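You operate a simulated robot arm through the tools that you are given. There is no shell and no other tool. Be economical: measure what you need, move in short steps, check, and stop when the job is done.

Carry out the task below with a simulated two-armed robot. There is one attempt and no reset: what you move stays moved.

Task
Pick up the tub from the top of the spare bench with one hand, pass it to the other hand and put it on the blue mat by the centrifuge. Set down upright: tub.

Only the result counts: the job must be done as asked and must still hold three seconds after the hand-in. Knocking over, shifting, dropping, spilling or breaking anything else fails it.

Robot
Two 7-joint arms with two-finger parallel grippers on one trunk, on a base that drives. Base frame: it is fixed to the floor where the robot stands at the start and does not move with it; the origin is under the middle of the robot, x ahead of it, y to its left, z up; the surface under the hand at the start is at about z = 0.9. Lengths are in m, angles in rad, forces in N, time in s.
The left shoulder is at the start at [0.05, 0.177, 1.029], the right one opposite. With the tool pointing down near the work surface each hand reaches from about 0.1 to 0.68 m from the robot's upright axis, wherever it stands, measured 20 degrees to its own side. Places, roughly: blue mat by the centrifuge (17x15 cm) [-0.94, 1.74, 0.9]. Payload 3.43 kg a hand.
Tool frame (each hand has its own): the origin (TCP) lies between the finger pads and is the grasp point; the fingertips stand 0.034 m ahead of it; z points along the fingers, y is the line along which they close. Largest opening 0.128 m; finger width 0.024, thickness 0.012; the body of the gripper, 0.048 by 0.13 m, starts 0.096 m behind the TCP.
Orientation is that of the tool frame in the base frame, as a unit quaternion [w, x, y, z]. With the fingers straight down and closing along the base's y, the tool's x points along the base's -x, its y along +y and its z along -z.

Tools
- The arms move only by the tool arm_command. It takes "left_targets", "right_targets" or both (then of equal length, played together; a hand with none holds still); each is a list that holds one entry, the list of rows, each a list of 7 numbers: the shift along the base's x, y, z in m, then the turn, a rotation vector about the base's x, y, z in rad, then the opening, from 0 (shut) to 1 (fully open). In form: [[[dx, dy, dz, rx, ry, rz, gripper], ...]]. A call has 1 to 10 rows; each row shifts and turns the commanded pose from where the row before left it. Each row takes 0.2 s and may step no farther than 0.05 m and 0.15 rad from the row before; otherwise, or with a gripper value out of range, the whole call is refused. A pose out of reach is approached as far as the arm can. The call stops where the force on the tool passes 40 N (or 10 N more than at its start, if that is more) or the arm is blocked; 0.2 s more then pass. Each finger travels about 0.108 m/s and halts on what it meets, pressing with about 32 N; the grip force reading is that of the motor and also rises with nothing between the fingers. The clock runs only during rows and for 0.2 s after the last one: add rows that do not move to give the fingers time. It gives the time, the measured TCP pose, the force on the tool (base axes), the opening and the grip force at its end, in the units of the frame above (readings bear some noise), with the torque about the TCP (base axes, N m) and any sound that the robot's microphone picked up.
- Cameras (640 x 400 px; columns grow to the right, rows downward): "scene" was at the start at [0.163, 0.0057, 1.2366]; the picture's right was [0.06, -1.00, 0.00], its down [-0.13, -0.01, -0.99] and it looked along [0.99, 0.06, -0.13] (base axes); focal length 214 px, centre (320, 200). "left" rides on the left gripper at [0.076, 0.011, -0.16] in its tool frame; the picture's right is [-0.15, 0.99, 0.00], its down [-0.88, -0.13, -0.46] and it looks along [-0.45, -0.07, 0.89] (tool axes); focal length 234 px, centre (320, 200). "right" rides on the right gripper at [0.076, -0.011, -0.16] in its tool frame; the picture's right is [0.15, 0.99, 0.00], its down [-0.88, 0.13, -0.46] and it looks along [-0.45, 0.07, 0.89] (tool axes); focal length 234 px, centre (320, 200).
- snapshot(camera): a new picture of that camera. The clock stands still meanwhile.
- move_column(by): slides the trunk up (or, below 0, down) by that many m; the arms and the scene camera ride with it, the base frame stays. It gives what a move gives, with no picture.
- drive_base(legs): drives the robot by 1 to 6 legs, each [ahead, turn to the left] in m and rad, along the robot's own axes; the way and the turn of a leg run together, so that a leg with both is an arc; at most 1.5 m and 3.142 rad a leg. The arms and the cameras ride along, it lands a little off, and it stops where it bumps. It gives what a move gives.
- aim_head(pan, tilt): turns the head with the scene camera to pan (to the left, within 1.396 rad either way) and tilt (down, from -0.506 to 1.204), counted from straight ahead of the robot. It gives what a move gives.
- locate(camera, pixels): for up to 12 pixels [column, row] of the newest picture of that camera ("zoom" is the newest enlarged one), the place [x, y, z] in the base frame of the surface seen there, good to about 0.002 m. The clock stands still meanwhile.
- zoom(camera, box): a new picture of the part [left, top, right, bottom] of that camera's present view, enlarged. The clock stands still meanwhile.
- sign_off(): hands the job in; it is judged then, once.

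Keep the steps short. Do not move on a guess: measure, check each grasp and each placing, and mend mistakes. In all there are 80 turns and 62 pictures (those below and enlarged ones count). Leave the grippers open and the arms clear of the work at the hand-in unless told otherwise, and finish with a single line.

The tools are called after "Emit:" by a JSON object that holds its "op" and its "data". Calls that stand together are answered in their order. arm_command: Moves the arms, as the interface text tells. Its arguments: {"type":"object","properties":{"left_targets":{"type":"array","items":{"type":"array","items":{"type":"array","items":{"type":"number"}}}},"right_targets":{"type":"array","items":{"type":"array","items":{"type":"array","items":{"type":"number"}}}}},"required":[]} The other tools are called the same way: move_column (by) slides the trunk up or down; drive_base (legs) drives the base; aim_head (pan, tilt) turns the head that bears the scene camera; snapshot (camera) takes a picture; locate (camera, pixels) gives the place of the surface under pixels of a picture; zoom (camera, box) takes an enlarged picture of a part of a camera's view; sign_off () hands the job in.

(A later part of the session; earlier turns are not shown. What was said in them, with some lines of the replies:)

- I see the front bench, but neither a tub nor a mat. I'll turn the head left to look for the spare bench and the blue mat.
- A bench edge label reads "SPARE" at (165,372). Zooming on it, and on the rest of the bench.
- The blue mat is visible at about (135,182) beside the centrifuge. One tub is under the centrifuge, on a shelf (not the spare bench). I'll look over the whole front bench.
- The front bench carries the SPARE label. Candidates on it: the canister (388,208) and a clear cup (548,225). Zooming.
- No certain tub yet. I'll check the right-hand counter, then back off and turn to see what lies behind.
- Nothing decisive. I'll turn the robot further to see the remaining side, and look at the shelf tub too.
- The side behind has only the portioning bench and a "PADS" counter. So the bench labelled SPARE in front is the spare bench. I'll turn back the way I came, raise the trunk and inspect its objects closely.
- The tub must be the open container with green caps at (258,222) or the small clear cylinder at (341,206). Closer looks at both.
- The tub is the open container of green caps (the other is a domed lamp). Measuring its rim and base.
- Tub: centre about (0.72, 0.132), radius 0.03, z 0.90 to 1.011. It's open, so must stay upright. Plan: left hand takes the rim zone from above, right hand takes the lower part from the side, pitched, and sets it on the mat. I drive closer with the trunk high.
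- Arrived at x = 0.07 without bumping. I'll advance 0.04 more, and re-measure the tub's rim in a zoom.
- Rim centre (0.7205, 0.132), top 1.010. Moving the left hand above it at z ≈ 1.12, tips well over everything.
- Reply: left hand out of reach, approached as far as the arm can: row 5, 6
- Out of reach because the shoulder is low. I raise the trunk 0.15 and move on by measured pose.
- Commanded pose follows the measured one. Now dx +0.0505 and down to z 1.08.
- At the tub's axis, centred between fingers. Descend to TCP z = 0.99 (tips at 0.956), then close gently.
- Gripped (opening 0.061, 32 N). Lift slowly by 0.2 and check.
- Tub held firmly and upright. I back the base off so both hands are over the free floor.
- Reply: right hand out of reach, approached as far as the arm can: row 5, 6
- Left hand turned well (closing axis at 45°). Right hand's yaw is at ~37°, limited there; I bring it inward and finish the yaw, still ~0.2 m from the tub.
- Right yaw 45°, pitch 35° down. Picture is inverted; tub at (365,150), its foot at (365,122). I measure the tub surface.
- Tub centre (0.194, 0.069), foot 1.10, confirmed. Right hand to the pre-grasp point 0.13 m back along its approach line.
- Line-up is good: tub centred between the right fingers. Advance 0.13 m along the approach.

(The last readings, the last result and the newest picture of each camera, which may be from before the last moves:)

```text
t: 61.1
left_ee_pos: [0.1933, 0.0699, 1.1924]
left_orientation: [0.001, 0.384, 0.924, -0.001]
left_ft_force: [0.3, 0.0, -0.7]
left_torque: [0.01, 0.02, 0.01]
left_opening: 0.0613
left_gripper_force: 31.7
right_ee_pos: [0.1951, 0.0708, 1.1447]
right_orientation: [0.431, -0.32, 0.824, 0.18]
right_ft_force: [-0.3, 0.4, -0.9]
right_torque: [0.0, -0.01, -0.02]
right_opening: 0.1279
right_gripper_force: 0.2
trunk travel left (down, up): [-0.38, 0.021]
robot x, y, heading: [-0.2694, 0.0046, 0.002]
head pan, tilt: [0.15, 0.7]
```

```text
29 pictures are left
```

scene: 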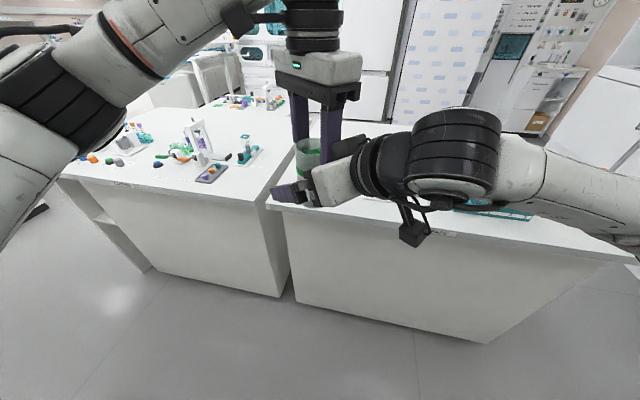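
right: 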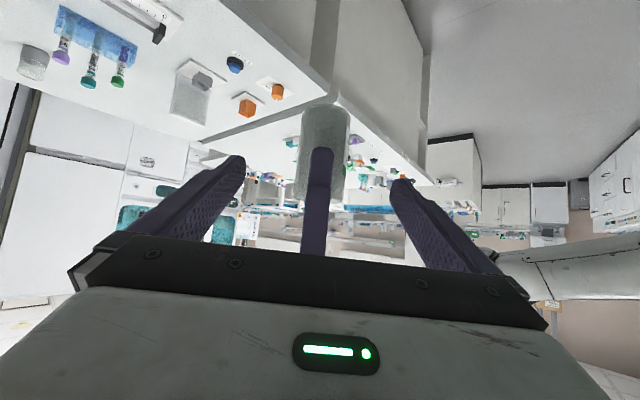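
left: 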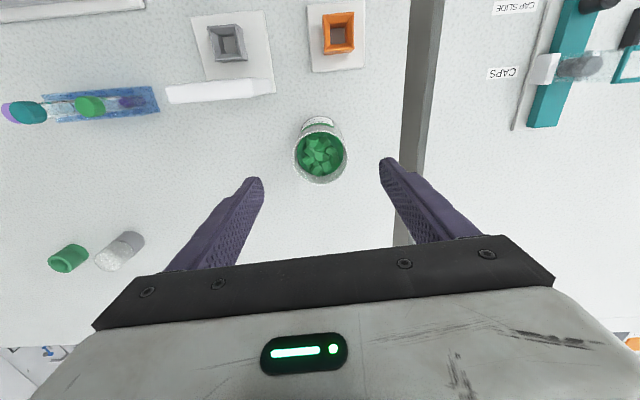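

At the grasp point. Close the right hand while the left holds still.

Emit:
{"op": "arm_command", "data": {"right_targets": [[[0, 0, 0, 0, 0, 0, 0.75], [0, 0, 0, 0, 0, 0, 0.6], [0, 0, 0, 0, 0, 0, 0.45], [0, 0, 0, 0, 0, 0, 0.3], [0, 0, 0, 0, 0, 0, 0.3], [0, 0, 0, 0, 0, 0, 0.3]]]}}

```text
t: 62.5
left_ee_pos: [0.195, 0.07, 1.1918]
left_orientation: [0.001, 0.384, 0.923, 0.0]
left_ft_force: [5.4, -11.0, -0.5]
left_torque: [0.29, -0.08, 0.11]
left_opening: 0.0612
left_gripper_force: 31.7
right_ee_pos: [0.194, 0.0709, 1.1448]
right_orientation: [0.432, -0.319, 0.824, 0.179]
right_ft_force: [-5.7, 10.4, 0.1]
right_torque: [-0.84, -0.13, -0.13]
right_opening: 0.0602
right_gripper_force: 31.7
trunk travel left (down, up): [-0.38, 0.021]
robot x, y, heading: [-0.265, 0.0034, -0.003]
head pan, tilt: [0.15, 0.7]
```

Right gripped (0.060, 32 N); the arms push each other lightly (~12 N). Open the left hand, then lift it straight off.

Emit:
{"op": "arm_command", "data": {"left_targets": [[[0, 0, 0, 0, 0, 0, 0.48], [0, 0, 0, 0, 0, 0, 0.55], [0, 0, 0, 0, 0, 0, 0.6], [0, 0, 0, 0, 0, 0, 0.7], [0, 0, 0, 0, 0, 0, 0.7]]]}}

Emit:
{"op": "snapshot", "data": {"camera": "scene"}}

```text
t: 63.7
left_ee_pos: [0.1944, 0.0702, 1.1926]
left_orientation: [0.0, 0.383, 0.924, 0.0]
left_ft_force: [6.4, 10.5, 0.7]
left_torque: [-0.56, 0.33, -0.35]
left_opening: 0.0825
left_gripper_force: 0.1
right_ee_pos: [0.1951, 0.0694, 1.1452]
right_orientation: [0.431, -0.319, 0.825, 0.178]
right_ft_force: [-6.8, -11.8, -0.5]
right_torque: [1.04, -0.67, 0.35]
right_opening: 0.0606
right_gripper_force: 31.9
trunk travel left (down, up): [-0.38, 0.021]
robot x, y, heading: [-0.27, 0.0045, -0.0]
head pan, tilt: [0.15, 0.7]
```

```text
28 pictures are left
```

scene: 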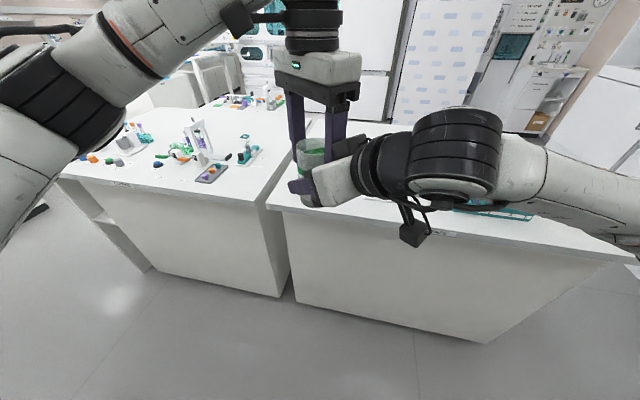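

The near left finger now touches the right gripper's body (12 N along the approach). Narrow the left slightly to a mid opening so it's free of both.

Emit:
{"op": "arm_command", "data": {"left_targets": [[[0, 0, 0, 0, 0, 0, 0.58], [0, 0, 0, 0, 0, 0, 0.56], [0, 0, 0, 0, 0, 0, 0.56]]]}}

```text
t: 64.5
left_ee_pos: [0.1937, 0.0709, 1.1927]
left_orientation: [0.0, 0.383, 0.924, 0.0]
left_ft_force: [0.0, 0.0, -0.2]
left_torque: [-0.04, 0.0, -0.01]
left_opening: 0.0714
left_gripper_force: 0.1
right_ee_pos: [0.1961, 0.0704, 1.1453]
right_orientation: [0.432, -0.319, 0.824, 0.179]
right_ft_force: [-0.2, -0.5, -0.2]
right_torque: [0.01, 0.0, 0.02]
right_opening: 0.0601
right_gripper_force: 31.6
trunk travel left (down, up): [-0.38, 0.021]
robot x, y, heading: [-0.2726, 0.005, -0.002]
head pan, tilt: [0.15, 0.7]
```

No contact now. Lift the left hand straight up 0.12.

Emit:
{"op": "arm_command", "data": {"left_targets": [[[0, 0, 0.02, 0, 0, 0, 0.56], [0, 0, 0.02, 0, 0, 0, 0.56], [0, 0, 0.02, 0, 0, 0, 0.56], [0, 0, 0.03, 0, 0, 0, 0.56], [0, 0, 0.03, 0, 0, 0, 0.56], [0, 0, 0, 0, 0, 0, 0.56]]]}}

Emit:
{"op": "snapshot", "data": {"camera": "scene"}}

```text
t: 65.9
left_ee_pos: [0.1962, 0.0705, 1.3112]
left_orientation: [0.0, 0.383, 0.924, 0.0]
left_ft_force: [0.5, 0.2, -0.1]
left_torque: [0.01, -0.02, -0.01]
left_opening: 0.0718
left_gripper_force: 0.0
right_ee_pos: [0.1962, 0.0705, 1.1446]
right_orientation: [0.432, -0.318, 0.825, 0.178]
right_ft_force: [-0.1, 0.5, -0.7]
right_torque: [-0.05, 0.0, 0.03]
right_opening: 0.0601
right_gripper_force: 31.8
trunk travel left (down, up): [-0.38, 0.021]
robot x, y, heading: [-0.2684, 0.0012, -0.003]
head pan, tilt: [0.15, 0.7]
```

```text
27 pictures are left
```

scene: 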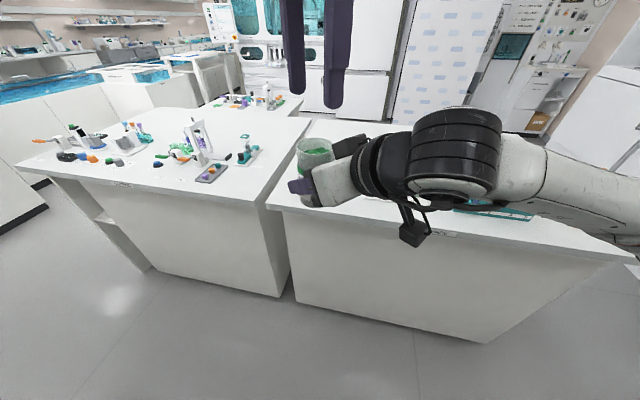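

Handover done; right hand holds the tub upright. Tuck the left arm away to the left.

Emit:
{"op": "arm_command", "data": {"left_targets": [[[-0.01, 0.04, 0.01, 0, 0, 0.131, 0.7], [-0.02, 0.04, 0, 0, 0, 0.131, 0.8], [-0.02, 0.04, 0, 0, 0, 0.131, 0.9], [-0.02, 0.04, 0, 0, 0, 0.131, 1], [-0.02, 0.04, 0, 0, 0, 0.131, 1], [-0.02, 0.02, 0, 0, 0, 0.131, 1], [0, 0, 0, 0, 0, 0, 1]]]}}

Emit:
{"op": "drive_base", "data": {"legs": [[0, 1.57]]}}

Emit:
{"op": "aim_head", "data": {"pan": 0.4, "tilt": 0.45}}

Emit:
{"op": "snapshot", "data": {"camera": "scene"}}

```text
t: 67.5
left_ee_pos: [0.085, 0.2908, 1.3217]
left_orientation: [-0.001, -0.002, 1.0, 0.0]
left_ft_force: [0.0, -1.0, -0.1]
left_torque: [0.0, 0.02, -0.02]
left_opening: 0.128
left_gripper_force: 0.1
right_ee_pos: [0.1955, 0.0698, 1.1448]
right_orientation: [0.432, -0.319, 0.824, 0.179]
right_ft_force: [-0.1, -0.4, 0.6]
right_torque: [-0.03, -0.02, 0.01]
right_opening: 0.06
right_gripper_force: 32.0
trunk travel left (down, up): [-0.38, 0.021]
robot x, y, heading: [-0.2695, 0.0034, -0.001]
head pan, tilt: [0.15, 0.7]
```

```text
t: 71.7
left_ee_pos: [-0.5548, 0.3586, 1.3211]
left_orientation: [0.0, -0.705, 0.709, -0.001]
left_ft_force: [0.2, 0.0, 0.1]
left_torque: [0.0, 0.02, 0.01]
left_opening: 0.1279
left_gripper_force: 0.0
right_ee_pos: [-0.3337, 0.4684, 1.1451]
right_orientation: [-0.179, 0.808, -0.359, -0.432]
right_ft_force: [-0.3, 0.9, -0.5]
right_torque: [-0.03, 0.02, 0.03]
right_opening: 0.0602
right_gripper_force: 32.2
trunk travel left (down, up): [-0.38, 0.021]
robot x, y, heading: [-0.2688, 0.0018, 1.563]
head pan, tilt: [0.15, 0.7]
```

```text
t: 72.5
left_ee_pos: [-0.5554, 0.3598, 1.3207]
left_orientation: [0.001, -0.706, 0.708, 0.0]
left_ft_force: [-0.4, -0.6, 0.1]
left_torque: [0.0, -0.02, 0.01]
left_opening: 0.1278
left_gripper_force: 0.1
right_ee_pos: [-0.3329, 0.4679, 1.1458]
right_orientation: [-0.179, 0.808, -0.359, -0.431]
right_ft_force: [0.4, 0.0, 0.2]
right_torque: [0.02, 0.02, 0.01]
right_opening: 0.0602
right_gripper_force: 32.2
trunk travel left (down, up): [-0.38, 0.021]
robot x, y, heading: [-0.2699, 0.0059, 1.565]
head pan, tilt: [0.4, 0.45]
```

```text
26 pictures are left
```

scene: 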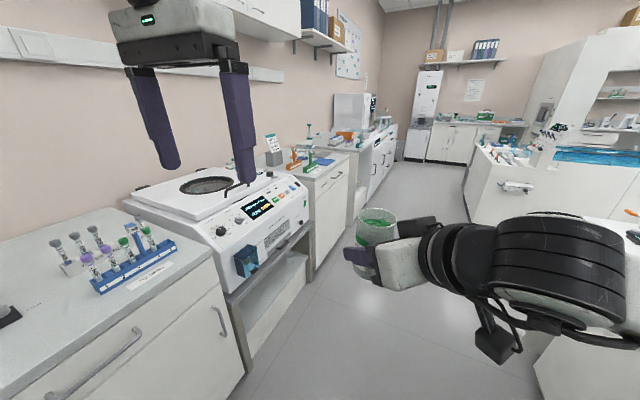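

Mat visible near (322,160). Zoom and measure it with the counter's edge and the racks.

Emit:
{"op": "zoom", "data": {"camera": "scene", "box": [250, 120, 370, 200]}}

Emit:
{"op": "locate", "data": {"camera": "scene", "pixels": [[322, 162], [315, 185], [350, 156], [235, 200], [170, 262], [310, 215], [300, 255]]}}

```text
5.00 times, centred on (310, 160) of scene
```

zoom: 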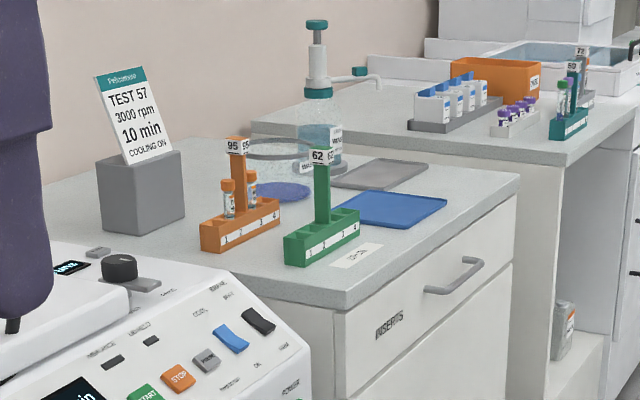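

```text
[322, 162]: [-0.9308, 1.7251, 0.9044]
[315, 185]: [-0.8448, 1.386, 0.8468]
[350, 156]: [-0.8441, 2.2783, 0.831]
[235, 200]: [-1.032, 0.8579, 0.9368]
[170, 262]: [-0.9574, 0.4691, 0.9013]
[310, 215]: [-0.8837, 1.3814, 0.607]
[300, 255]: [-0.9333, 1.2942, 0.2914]
```

Emit:
{"op": "locate", "data": {"camera": "zoom", "pixels": [[336, 222], [395, 192], [445, 200], [405, 225], [390, 208], [360, 215], [325, 150], [320, 265], [357, 230], [425, 165], [520, 178], [440, 203]]}}

```text
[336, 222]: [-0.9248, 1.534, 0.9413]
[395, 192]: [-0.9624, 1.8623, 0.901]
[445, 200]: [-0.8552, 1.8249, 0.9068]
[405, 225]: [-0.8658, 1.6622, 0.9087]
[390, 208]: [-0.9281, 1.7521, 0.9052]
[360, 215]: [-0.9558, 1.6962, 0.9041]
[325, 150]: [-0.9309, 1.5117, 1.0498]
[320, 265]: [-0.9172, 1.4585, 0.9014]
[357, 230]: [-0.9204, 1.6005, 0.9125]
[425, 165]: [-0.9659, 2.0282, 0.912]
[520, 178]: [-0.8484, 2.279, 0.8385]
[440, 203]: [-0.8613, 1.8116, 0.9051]
```

Mat: centre ≈(-0.94,1.74), surface 0.904, counter edge x ≈ -0.845; green rack ends at y≈1.60. I plan to stand at about (-0.44,1.81) facing the counter. First checking the aisle's right side.

Emit:
{"op": "aim_head", "data": {"pan": -0.5, "tilt": 0.5}}

Emit:
{"op": "snapshot", "data": {"camera": "scene"}}

```text
t: 73.7
left_ee_pos: [-0.5551, 0.3589, 1.3221]
left_orientation: [0.0, -0.706, 0.709, -0.001]
left_ft_force: [-0.1, -0.3, -0.6]
left_torque: [-0.02, 0.01, 0.03]
left_opening: 0.128
left_gripper_force: 0.2
right_ee_pos: [-0.3331, 0.4683, 1.146]
right_orientation: [-0.18, 0.808, -0.359, -0.431]
right_ft_force: [0.2, -0.1, -0.3]
right_torque: [0.01, 0.0, -0.01]
right_opening: 0.0598
right_gripper_force: 31.8
trunk travel left (down, up): [-0.38, 0.021]
robot x, y, heading: [-0.2685, 0.0001, 1.561]
head pan, tilt: [-0.499, 0.499]
```

```text
24 pictures are left
```

scene: 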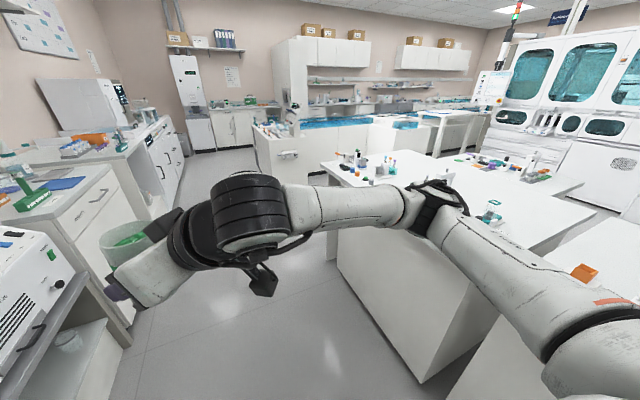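

Emit:
{"op": "locate", "data": {"camera": "scene", "pixels": [[430, 340], [335, 240], [328, 165], [290, 180], [445, 195], [500, 260], [270, 280]]}}

```text
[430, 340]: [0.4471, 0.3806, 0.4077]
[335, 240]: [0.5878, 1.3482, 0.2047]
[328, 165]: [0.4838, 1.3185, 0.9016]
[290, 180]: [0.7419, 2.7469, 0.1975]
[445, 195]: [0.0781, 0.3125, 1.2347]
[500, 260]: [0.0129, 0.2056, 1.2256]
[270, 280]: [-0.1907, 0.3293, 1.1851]
```

Aisle is wide (bench from x≈0.44; right elbow at 0.08). Driving ahead 1.8 m with a slight bulge right to keep the left elbow off the counters.

Emit:
{"op": "drive_base", "data": {"legs": [[0.7, -0.12], [0.7, 0.12], [0.4, 0]]}}

Emit:
{"op": "aim_head", "data": {"pan": 1.2, "tilt": 0.6}}

Emit:
{"op": "snapshot", "data": {"camera": "scene"}}

```text
t: 83.0
left_ee_pos: [-0.4634, 2.1415, 1.3216]
left_orientation: [0.0, -0.705, 0.709, 0.0]
left_ft_force: [0.1, 0.6, 0.1]
left_torque: [-0.05, 0.03, 0.0]
left_opening: 0.1283
left_gripper_force: 0.0
right_ee_pos: [-0.244, 2.2502, 1.1444]
right_orientation: [-0.179, 0.808, -0.358, -0.432]
right_ft_force: [0.0, -0.1, 0.4]
right_torque: [0.0, 0.01, -0.02]
right_opening: 0.0597
right_gripper_force: 32.1
trunk travel left (down, up): [-0.38, 0.021]
robot x, y, heading: [-0.1771, 1.7849, 1.568]
head pan, tilt: [-0.499, 0.499]
```

```text
t: 84.8
left_ee_pos: [-0.4646, 2.1407, 1.3219]
left_orientation: [0.0, -0.706, 0.708, 0.0]
left_ft_force: [-1.0, 0.7, -0.2]
left_torque: [0.03, -0.01, 0.02]
left_opening: 0.1281
left_gripper_force: 0.1
right_ee_pos: [-0.2431, 2.2518, 1.145]
right_orientation: [-0.18, 0.808, -0.359, -0.432]
right_ft_force: [-0.1, -1.0, -0.6]
right_torque: [0.01, -0.01, -0.03]
right_opening: 0.0599
right_gripper_force: 32.1
trunk travel left (down, up): [-0.38, 0.021]
robot x, y, heading: [-0.1783, 1.784, 1.563]
head pan, tilt: [1.201, 0.6]
```

```text
23 pictures are left
```

scene: 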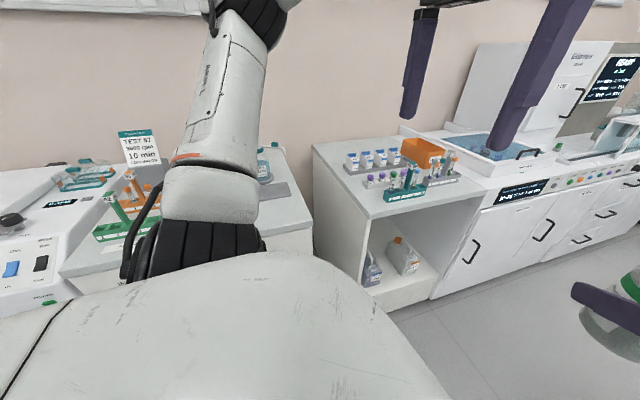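

Now turn left to face the counter; tub stays at x > -0.66, off the counter.

Emit:
{"op": "drive_base", "data": {"legs": [[0, 1.575]]}}

Emit:
{"op": "aim_head", "data": {"pan": 0.15, "tilt": 0.6}}

Emit:
{"op": "snapshot", "data": {"camera": "scene"}}

```text
t: 89.0
left_ee_pos: [-0.5355, 1.5029, 1.3209]
left_orientation: [0.0, 1.0, -0.007, 0.0]
left_ft_force: [0.7, 0.5, 0.4]
left_torque: [-0.02, -0.04, -0.01]
left_opening: 0.1282
left_gripper_force: 0.1
right_ee_pos: [-0.6438, 1.7263, 1.1455]
right_orientation: [0.175, 0.827, 0.312, -0.433]
right_ft_force: [0.0, -0.8, 0.3]
right_torque: [-0.02, -0.01, -0.03]
right_opening: 0.06
right_gripper_force: 32.2
trunk travel left (down, up): [-0.38, 0.021]
robot x, y, heading: [-0.1775, 1.7848, 3.121]
head pan, tilt: [1.201, 0.6]
```

```text
t: 90.2
left_ee_pos: [-0.5358, 1.5049, 1.321]
left_orientation: [0.0, 1.0, -0.008, 0.0]
left_ft_force: [-0.1, 0.3, -0.1]
left_torque: [0.01, 0.02, -0.04]
left_opening: 0.1279
left_gripper_force: 0.0
right_ee_pos: [-0.6432, 1.7255, 1.1459]
right_orientation: [0.176, 0.827, 0.313, -0.433]
right_ft_force: [0.1, 0.2, -0.1]
right_torque: [-0.03, -0.03, -0.01]
right_opening: 0.06
right_gripper_force: 31.7
trunk travel left (down, up): [-0.38, 0.021]
robot x, y, heading: [-0.1789, 1.7851, 3.128]
head pan, tilt: [0.15, 0.6]
```

```text
22 pictures are left
```

scene: 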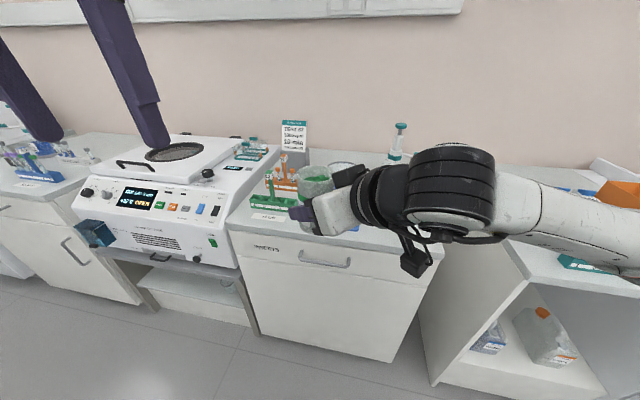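

Next check the hanging camera box under the right wrist (413,272), for clearance when lowering.

Emit:
{"op": "locate", "data": {"camera": "scene", "pixels": [[413, 276], [404, 262], [425, 265], [395, 240], [450, 235], [400, 125], [360, 228]]}}

Emit:
{"op": "zoom", "data": {"camera": "scene", "box": [260, 120, 460, 290]}}

```text
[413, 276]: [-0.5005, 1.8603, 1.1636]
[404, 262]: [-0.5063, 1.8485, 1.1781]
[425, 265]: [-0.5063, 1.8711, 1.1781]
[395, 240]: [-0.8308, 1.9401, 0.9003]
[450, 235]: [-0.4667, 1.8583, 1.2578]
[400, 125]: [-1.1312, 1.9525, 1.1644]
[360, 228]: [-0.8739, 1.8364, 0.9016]
```

```text
2.35 times, centred on (360, 205) of scene
```

zoom: 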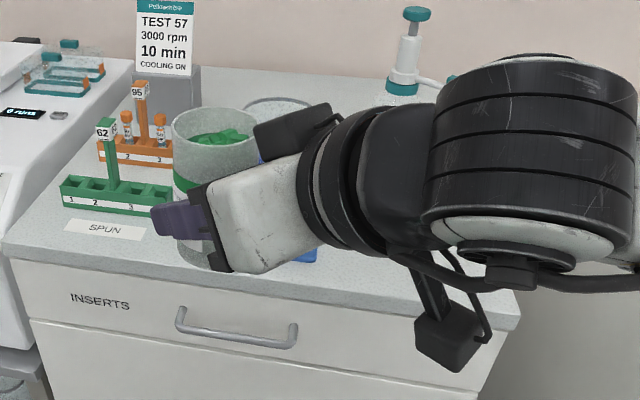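

Box bottom is 0.018 above TCP height, so it clears the counter. Drive ahead 0.2.

Emit:
{"op": "drive_base", "data": {"legs": [[0.2, 0.01]]}}

Emit:
{"op": "snapshot", "data": {"camera": "scene"}}

Emit:
{"op": "snapshot", "data": {"camera": "right"}}

```text
t: 91.8
left_ee_pos: [-0.7331, 1.5026, 1.3208]
left_orientation: [0.0, 1.0, -0.002, 0.0]
left_ft_force: [-0.6, -0.4, -0.1]
left_torque: [0.02, -0.02, -0.02]
left_opening: 0.1281
left_gripper_force: 0.1
right_ee_pos: [-0.8427, 1.7245, 1.1447]
right_orientation: [0.178, 0.825, 0.317, -0.432]
right_ft_force: [-0.4, -0.8, -2.1]
right_torque: [0.01, -0.02, 0.0]
right_opening: 0.0601
right_gripper_force: 32.0
trunk travel left (down, up): [-0.38, 0.021]
robot x, y, heading: [-0.3773, 1.7878, 3.137]
head pan, tilt: [0.15, 0.6]
```

```text
20 pictures are left
```

scene: 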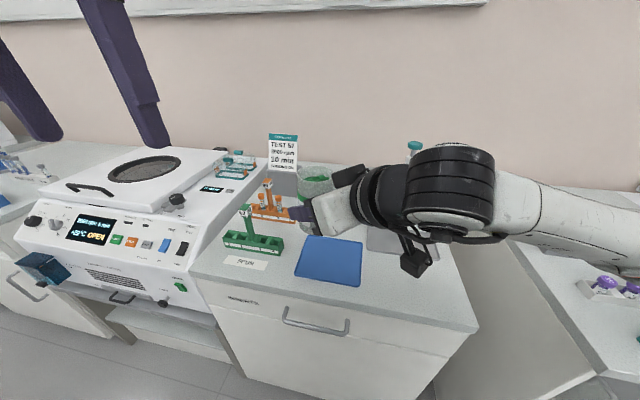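

```text
19 pictures are left
```

right: 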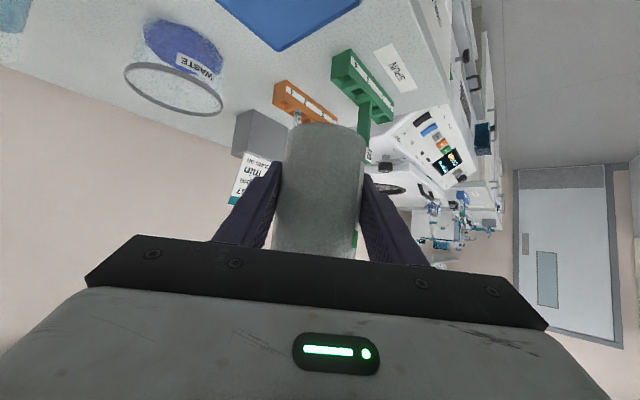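

Mat now fully visible. Measure its corners and centre.

Emit:
{"op": "locate", "data": {"camera": "scene", "pixels": [[313, 238], [361, 242], [357, 285], [297, 275], [330, 260], [282, 248], [283, 240], [310, 185]]}}

```text
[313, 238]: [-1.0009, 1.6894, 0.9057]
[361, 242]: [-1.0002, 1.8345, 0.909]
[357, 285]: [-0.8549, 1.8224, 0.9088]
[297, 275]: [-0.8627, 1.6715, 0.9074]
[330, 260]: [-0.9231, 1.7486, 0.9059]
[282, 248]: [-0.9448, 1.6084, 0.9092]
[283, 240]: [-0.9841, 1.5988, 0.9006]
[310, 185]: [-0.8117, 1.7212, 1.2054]
```

Mat centre (-0.930, 1.753), surface ≈0.906. Move over it, then lower to ~3 cm above.

Emit:
{"op": "arm_command", "data": {"right_targets": [[[-0.029, 0.0093, 0, 0, 0, 0, 0.3], [-0.029, 0.0093, 0, 0, 0, 0, 0.3], [-0.029, 0.0094, 0, 0, 0, 0, 0.3], [0, 0, -0.03, 0, 0, 0, 0.3], [0, 0, -0.035, 0, 0, 0, 0.3], [0, 0, -0.035, 0, 0, 0, 0.3], [0, 0, -0.035, 0, 0, 0, 0.3], [0, 0, -0.03, 0, 0, 0, 0.3], [0, 0, 0, 0, 0, 0, 0.3]]]}}

Emit:
{"op": "snapshot", "data": {"camera": "scene"}}

Emit:
{"op": "snapshot", "data": {"camera": "right"}}

```text
t: 93.8
left_ee_pos: [-0.731, 1.5044, 1.3206]
left_orientation: [0.0, 1.0, -0.003, 0.001]
left_ft_force: [0.2, -0.8, -0.2]
left_torque: [0.01, -0.01, 0.02]
left_opening: 0.1279
left_gripper_force: 0.1
right_ee_pos: [-0.9277, 1.7527, 0.9809]
right_orientation: [0.178, 0.825, 0.317, -0.432]
right_ft_force: [0.3, 0.0, -0.7]
right_torque: [-0.02, 0.02, -0.02]
right_opening: 0.0598
right_gripper_force: 31.8
trunk travel left (down, up): [-0.38, 0.021]
robot x, y, heading: [-0.3758, 1.7876, 3.132]
head pan, tilt: [0.15, 0.6]
```

```text
18 pictures are left
```

scene: 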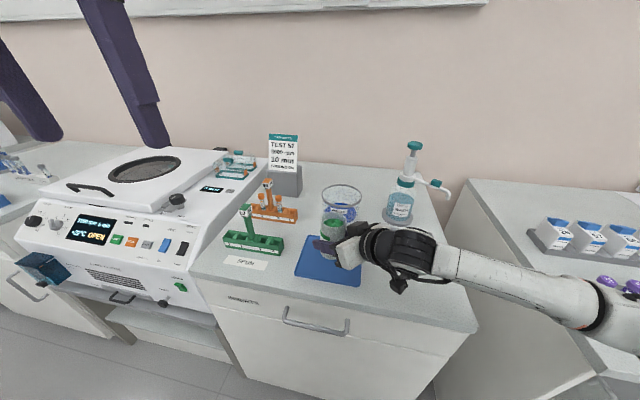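

```text
17 pictures are left
```

right: 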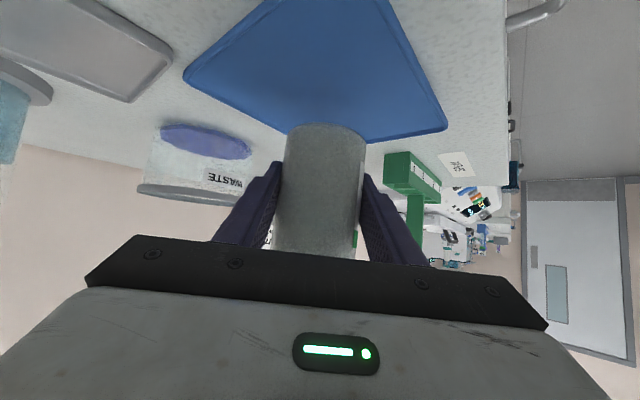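

Check tub foot height and centre in the right-hand view.

Emit:
{"op": "locate", "data": {"camera": "right", "pixels": [[325, 128], [300, 135], [350, 135], [290, 80], [330, 112]]}}

Emit:
{"op": "zoom", "data": {"camera": "scene", "box": [280, 180, 400, 300]}}

```text
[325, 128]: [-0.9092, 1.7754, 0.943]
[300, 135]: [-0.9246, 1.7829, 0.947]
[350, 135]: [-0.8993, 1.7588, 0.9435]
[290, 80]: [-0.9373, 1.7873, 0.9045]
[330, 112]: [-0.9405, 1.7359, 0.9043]
```

```text
3.33 times, centred on (340, 240) of scene
```

zoom: 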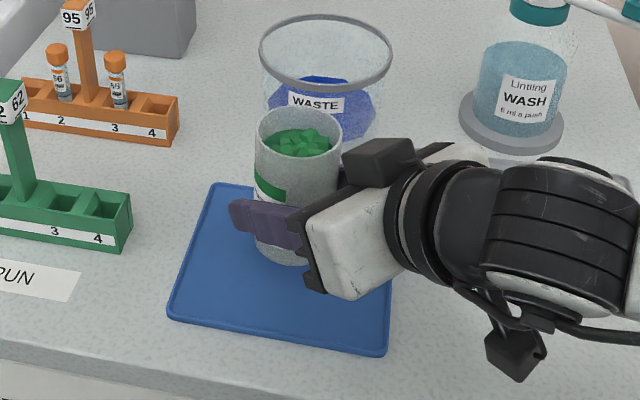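

Upright, over the mat with ≈3.2 cm gap (mat 0.9044). Lower 0.028.

Emit:
{"op": "arm_command", "data": {"right_targets": [[[0, 0, -0.012, 0, 0, 0, 0.3], [0, 0, -0.01, 0, 0, 0, 0.3], [0, 0, -0.006, 0, 0, 0, 0.3], [0, 0, 0, 0, 0, 0, 0.3]]]}}

Emit:
{"op": "arm_command", "data": {"right_targets": [[[0, 0, -0.002, 0, 0, 0, 0.3], [0, 0, 0, 0, 0, 0, 0.3]]]}}

Emit:
{"op": "arm_command", "data": {"right_targets": [[[0, 0, -0.0015, 0, 0, 0, 0.3], [0, 0, 0, 0, 0, 0, 0.3]]]}}

```text
t: 94.8
left_ee_pos: [-0.732, 1.5036, 1.3212]
left_orientation: [0.0, 1.0, -0.003, 0.0]
left_ft_force: [0.2, 0.7, -0.7]
left_torque: [0.02, 0.01, 0.01]
left_opening: 0.128
left_gripper_force: 0.1
right_ee_pos: [-0.9283, 1.7531, 0.9526]
right_orientation: [0.178, 0.825, 0.317, -0.432]
right_ft_force: [-1.0, 0.3, 0.1]
right_torque: [-0.01, -0.02, 0.02]
right_opening: 0.0598
right_gripper_force: 31.7
trunk travel left (down, up): [-0.38, 0.021]
robot x, y, heading: [-0.3772, 1.788, 3.138]
head pan, tilt: [0.15, 0.6]
```

```text
t: 95.4
left_ee_pos: [-0.7312, 1.5023, 1.3221]
left_orientation: [0.0, 1.0, -0.003, 0.0]
left_ft_force: [0.8, -1.2, -0.8]
left_torque: [0.03, -0.03, -0.01]
left_opening: 0.128
left_gripper_force: 0.0
right_ee_pos: [-0.9281, 1.7505, 0.95]
right_orientation: [0.177, 0.826, 0.316, -0.432]
right_ft_force: [-0.1, -0.8, -0.8]
right_torque: [0.02, 0.02, -0.03]
right_opening: 0.0603
right_gripper_force: 32.3
trunk travel left (down, up): [-0.38, 0.021]
robot x, y, heading: [-0.3716, 1.7869, 3.134]
head pan, tilt: [0.15, 0.6]
```

```text
t: 96.0
left_ee_pos: [-0.731, 1.5023, 1.3219]
left_orientation: [0.0, 1.0, -0.003, 0.0]
left_ft_force: [0.6, -0.3, -0.2]
left_torque: [0.02, -0.06, -0.02]
left_opening: 0.1278
left_gripper_force: 0.1
right_ee_pos: [-0.927, 1.7525, 0.9485]
right_orientation: [0.177, 0.826, 0.317, -0.432]
right_ft_force: [1.0, 0.1, 0.5]
right_torque: [0.05, 0.03, -0.02]
right_opening: 0.0599
right_gripper_force: 32.3
trunk travel left (down, up): [-0.38, 0.021]
robot x, y, heading: [-0.3794, 1.7862, 3.13]
head pan, tilt: [0.15, 0.6]
```

No contact yet at TCP z 0.9485. Continue in 1.5 mm steps.

Emit:
{"op": "arm_command", "data": {"right_targets": [[[0, 0, -0.0015, 0, 0, 0, 0.3], [0, 0, 0, 0, 0, 0, 0.3]]]}}

Emit:
{"op": "zoom", "data": {"camera": "right", "box": [240, 80, 420, 200]}}

```text
t: 96.6
left_ee_pos: [-0.7305, 1.5043, 1.3216]
left_orientation: [0.0, 1.0, -0.002, 0.001]
left_ft_force: [0.1, 0.5, -0.7]
left_torque: [-0.01, -0.01, -0.01]
left_opening: 0.1283
left_gripper_force: 0.1
right_ee_pos: [-0.9281, 1.7518, 0.9487]
right_orientation: [0.178, 0.824, 0.318, -0.434]
right_ft_force: [0.0, 1.2, 6.1]
right_torque: [0.2, 0.08, -0.01]
right_opening: 0.0601
right_gripper_force: 32.3
trunk travel left (down, up): [-0.38, 0.021]
robot x, y, heading: [-0.3773, 1.7871, 3.134]
head pan, tilt: [0.15, 0.6]
```

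```text
3.33 times, centred on (330, 140) of right
```

zoom: 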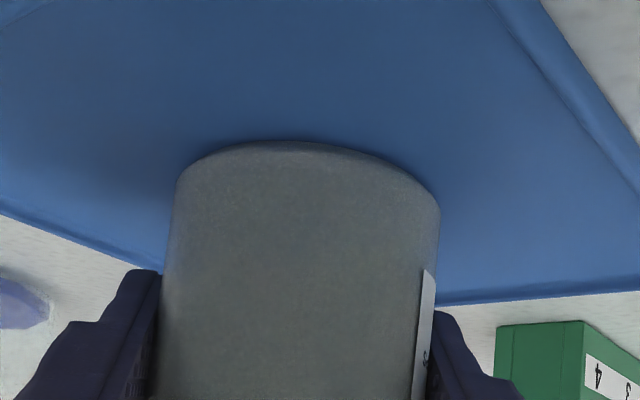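

Contact at 6 N. Open slowly.

Emit:
{"op": "arm_command", "data": {"right_targets": [[[0, 0, 0, 0, 0, 0, 0.47], [0, 0, 0, 0, 0, 0, 0.52], [0, 0, 0, 0, 0, 0, 0.6], [0, 0, 0, 0, 0, 0, 0.7], [0, 0, 0, 0, 0, 0, 0.75], [0, 0, 0, 0, 0, 0, 0.75]]]}}

Emit:
{"op": "snapshot", "data": {"camera": "right"}}

Emit:
{"op": "zoom", "data": {"camera": "scene", "box": [280, 180, 400, 300]}}

```text
t: 98.0
left_ee_pos: [-0.7313, 1.5034, 1.3217]
left_orientation: [0.0, 1.0, -0.002, 0.001]
left_ft_force: [0.0, -0.7, -0.2]
left_torque: [0.04, -0.01, -0.02]
left_opening: 0.1279
left_gripper_force: 0.0
right_ee_pos: [-0.9288, 1.7524, 0.9456]
right_orientation: [0.179, 0.825, 0.318, -0.432]
right_ft_force: [-1.2, 0.9, 0.1]
right_torque: [0.02, 0.01, 0.02]
right_opening: 0.0957
right_gripper_force: 0.0
trunk travel left (down, up): [-0.38, 0.021]
robot x, y, heading: [-0.3756, 1.7865, 3.138]
head pan, tilt: [0.15, 0.6]
```

```text
14 pictures are left
```

right: 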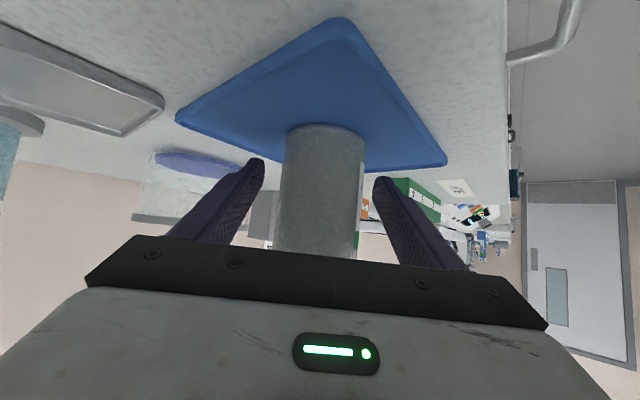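

```text
3.33 times, centred on (340, 240) of scene
```

zoom: 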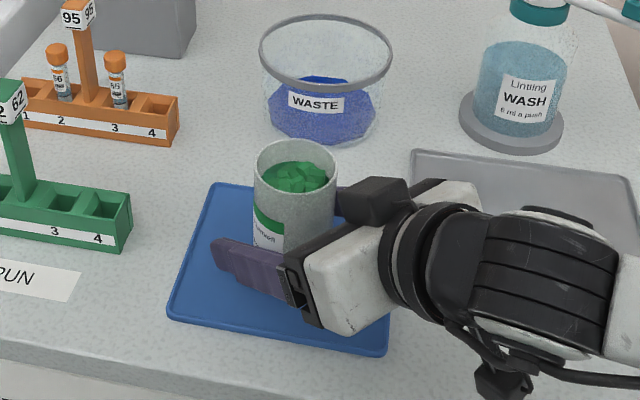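

Tub stands upright, both fingers clear. Retreat back along the tool axis, then up.

Emit:
{"op": "arm_command", "data": {"right_targets": [[[0.012, 0.012, 0.0118, 0, 0, 0, 0.75], [0.018, 0.018, 0.0178, 0, 0, 0, 0.75], [0.0185, 0.0185, 0.0184, 0, 0, 0, 0.75], [0.0185, 0.0185, 0.0184, 0, 0, 0, 0.75], [0.0185, 0.0185, 0.0184, 0, 0, 0, 0.75], [0.02, 0.0, 0.03, 0, 0, 0, 0.9], [0.03, 0.0, 0.03, 0, 0, 0, 1], [0.03, 0, 0.03, 0, 0, 0, 1], [0, 0, 0, 0, 0, 0, 1]]]}}

Emit:
{"op": "drive_base", "data": {"legs": [[-0.2, 0]]}}

Emit:
{"op": "snapshot", "data": {"camera": "scene"}}

Emit:
{"op": "zoom", "data": {"camera": "scene", "box": [230, 140, 390, 260]}}

```text
t: 100.0
left_ee_pos: [-0.7306, 1.5024, 1.3219]
left_orientation: [0.0, 1.0, -0.002, 0.0]
left_ft_force: [0.2, 0.5, 0.7]
left_torque: [0.01, 0.0, -0.02]
left_opening: 0.128
left_gripper_force: 0.0
right_ee_pos: [-0.7785, 1.8329, 1.1255]
right_orientation: [0.177, 0.826, 0.316, -0.431]
right_ft_force: [0.8, -0.5, 0.4]
right_torque: [0.02, -0.01, -0.02]
right_opening: 0.1281
right_gripper_force: 0.1
right hand out of reach, approached as far as the arm can: row 8
trunk travel left (down, up): [-0.38, 0.021]
robot x, y, heading: [-0.3749, 1.7857, 3.127]
head pan, tilt: [0.15, 0.6]
```

```text
t: 101.7
left_ee_pos: [-0.5303, 1.5011, 1.321]
left_orientation: [0.0, 1.0, -0.002, 0.0]
left_ft_force: [0.5, 1.0, 0.1]
left_torque: [0.01, 0.03, 0.04]
left_opening: 0.1279
left_gripper_force: 0.0
right_ee_pos: [-0.577, 1.8304, 1.1255]
right_orientation: [0.178, 0.826, 0.317, -0.431]
right_ft_force: [-0.2, -0.2, -0.9]
right_torque: [0.01, 0.0, -0.02]
right_opening: 0.1281
right_gripper_force: 0.0
trunk travel left (down, up): [-0.38, 0.021]
robot x, y, heading: [-0.1772, 1.788, 3.134]
head pan, tilt: [0.15, 0.6]
```

```text
12 pictures are left
```

scene: 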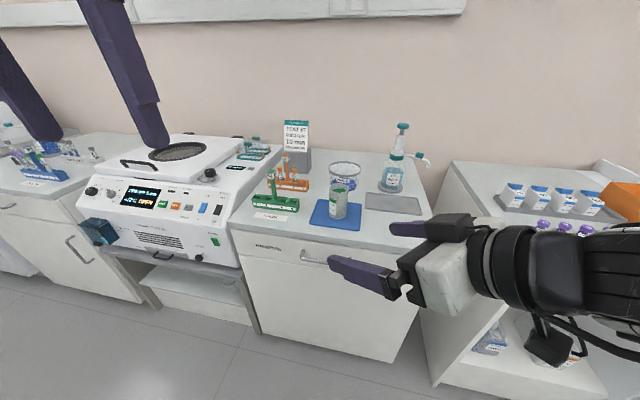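

```text
3.33 times, centred on (310, 200) of scene
```

zoom: 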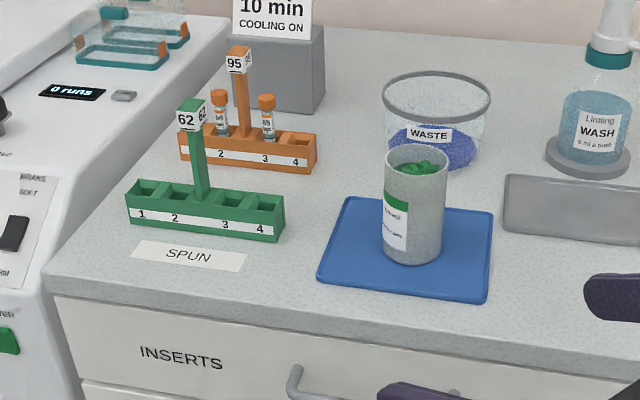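

The tub stands upright in the middle of the blue mat with its caps inside. Both grippers are open, the arms are clear and nothing else has moved, so I hand in.

Emit:
{"op": "sign_off", "data": {}}

```text
The job is handed in.
```

The tub of green caps was picked up from the spare bench with the left hand, passed to the right hand, and set upright on the blue mat by the centrifuge; the job is handed in.
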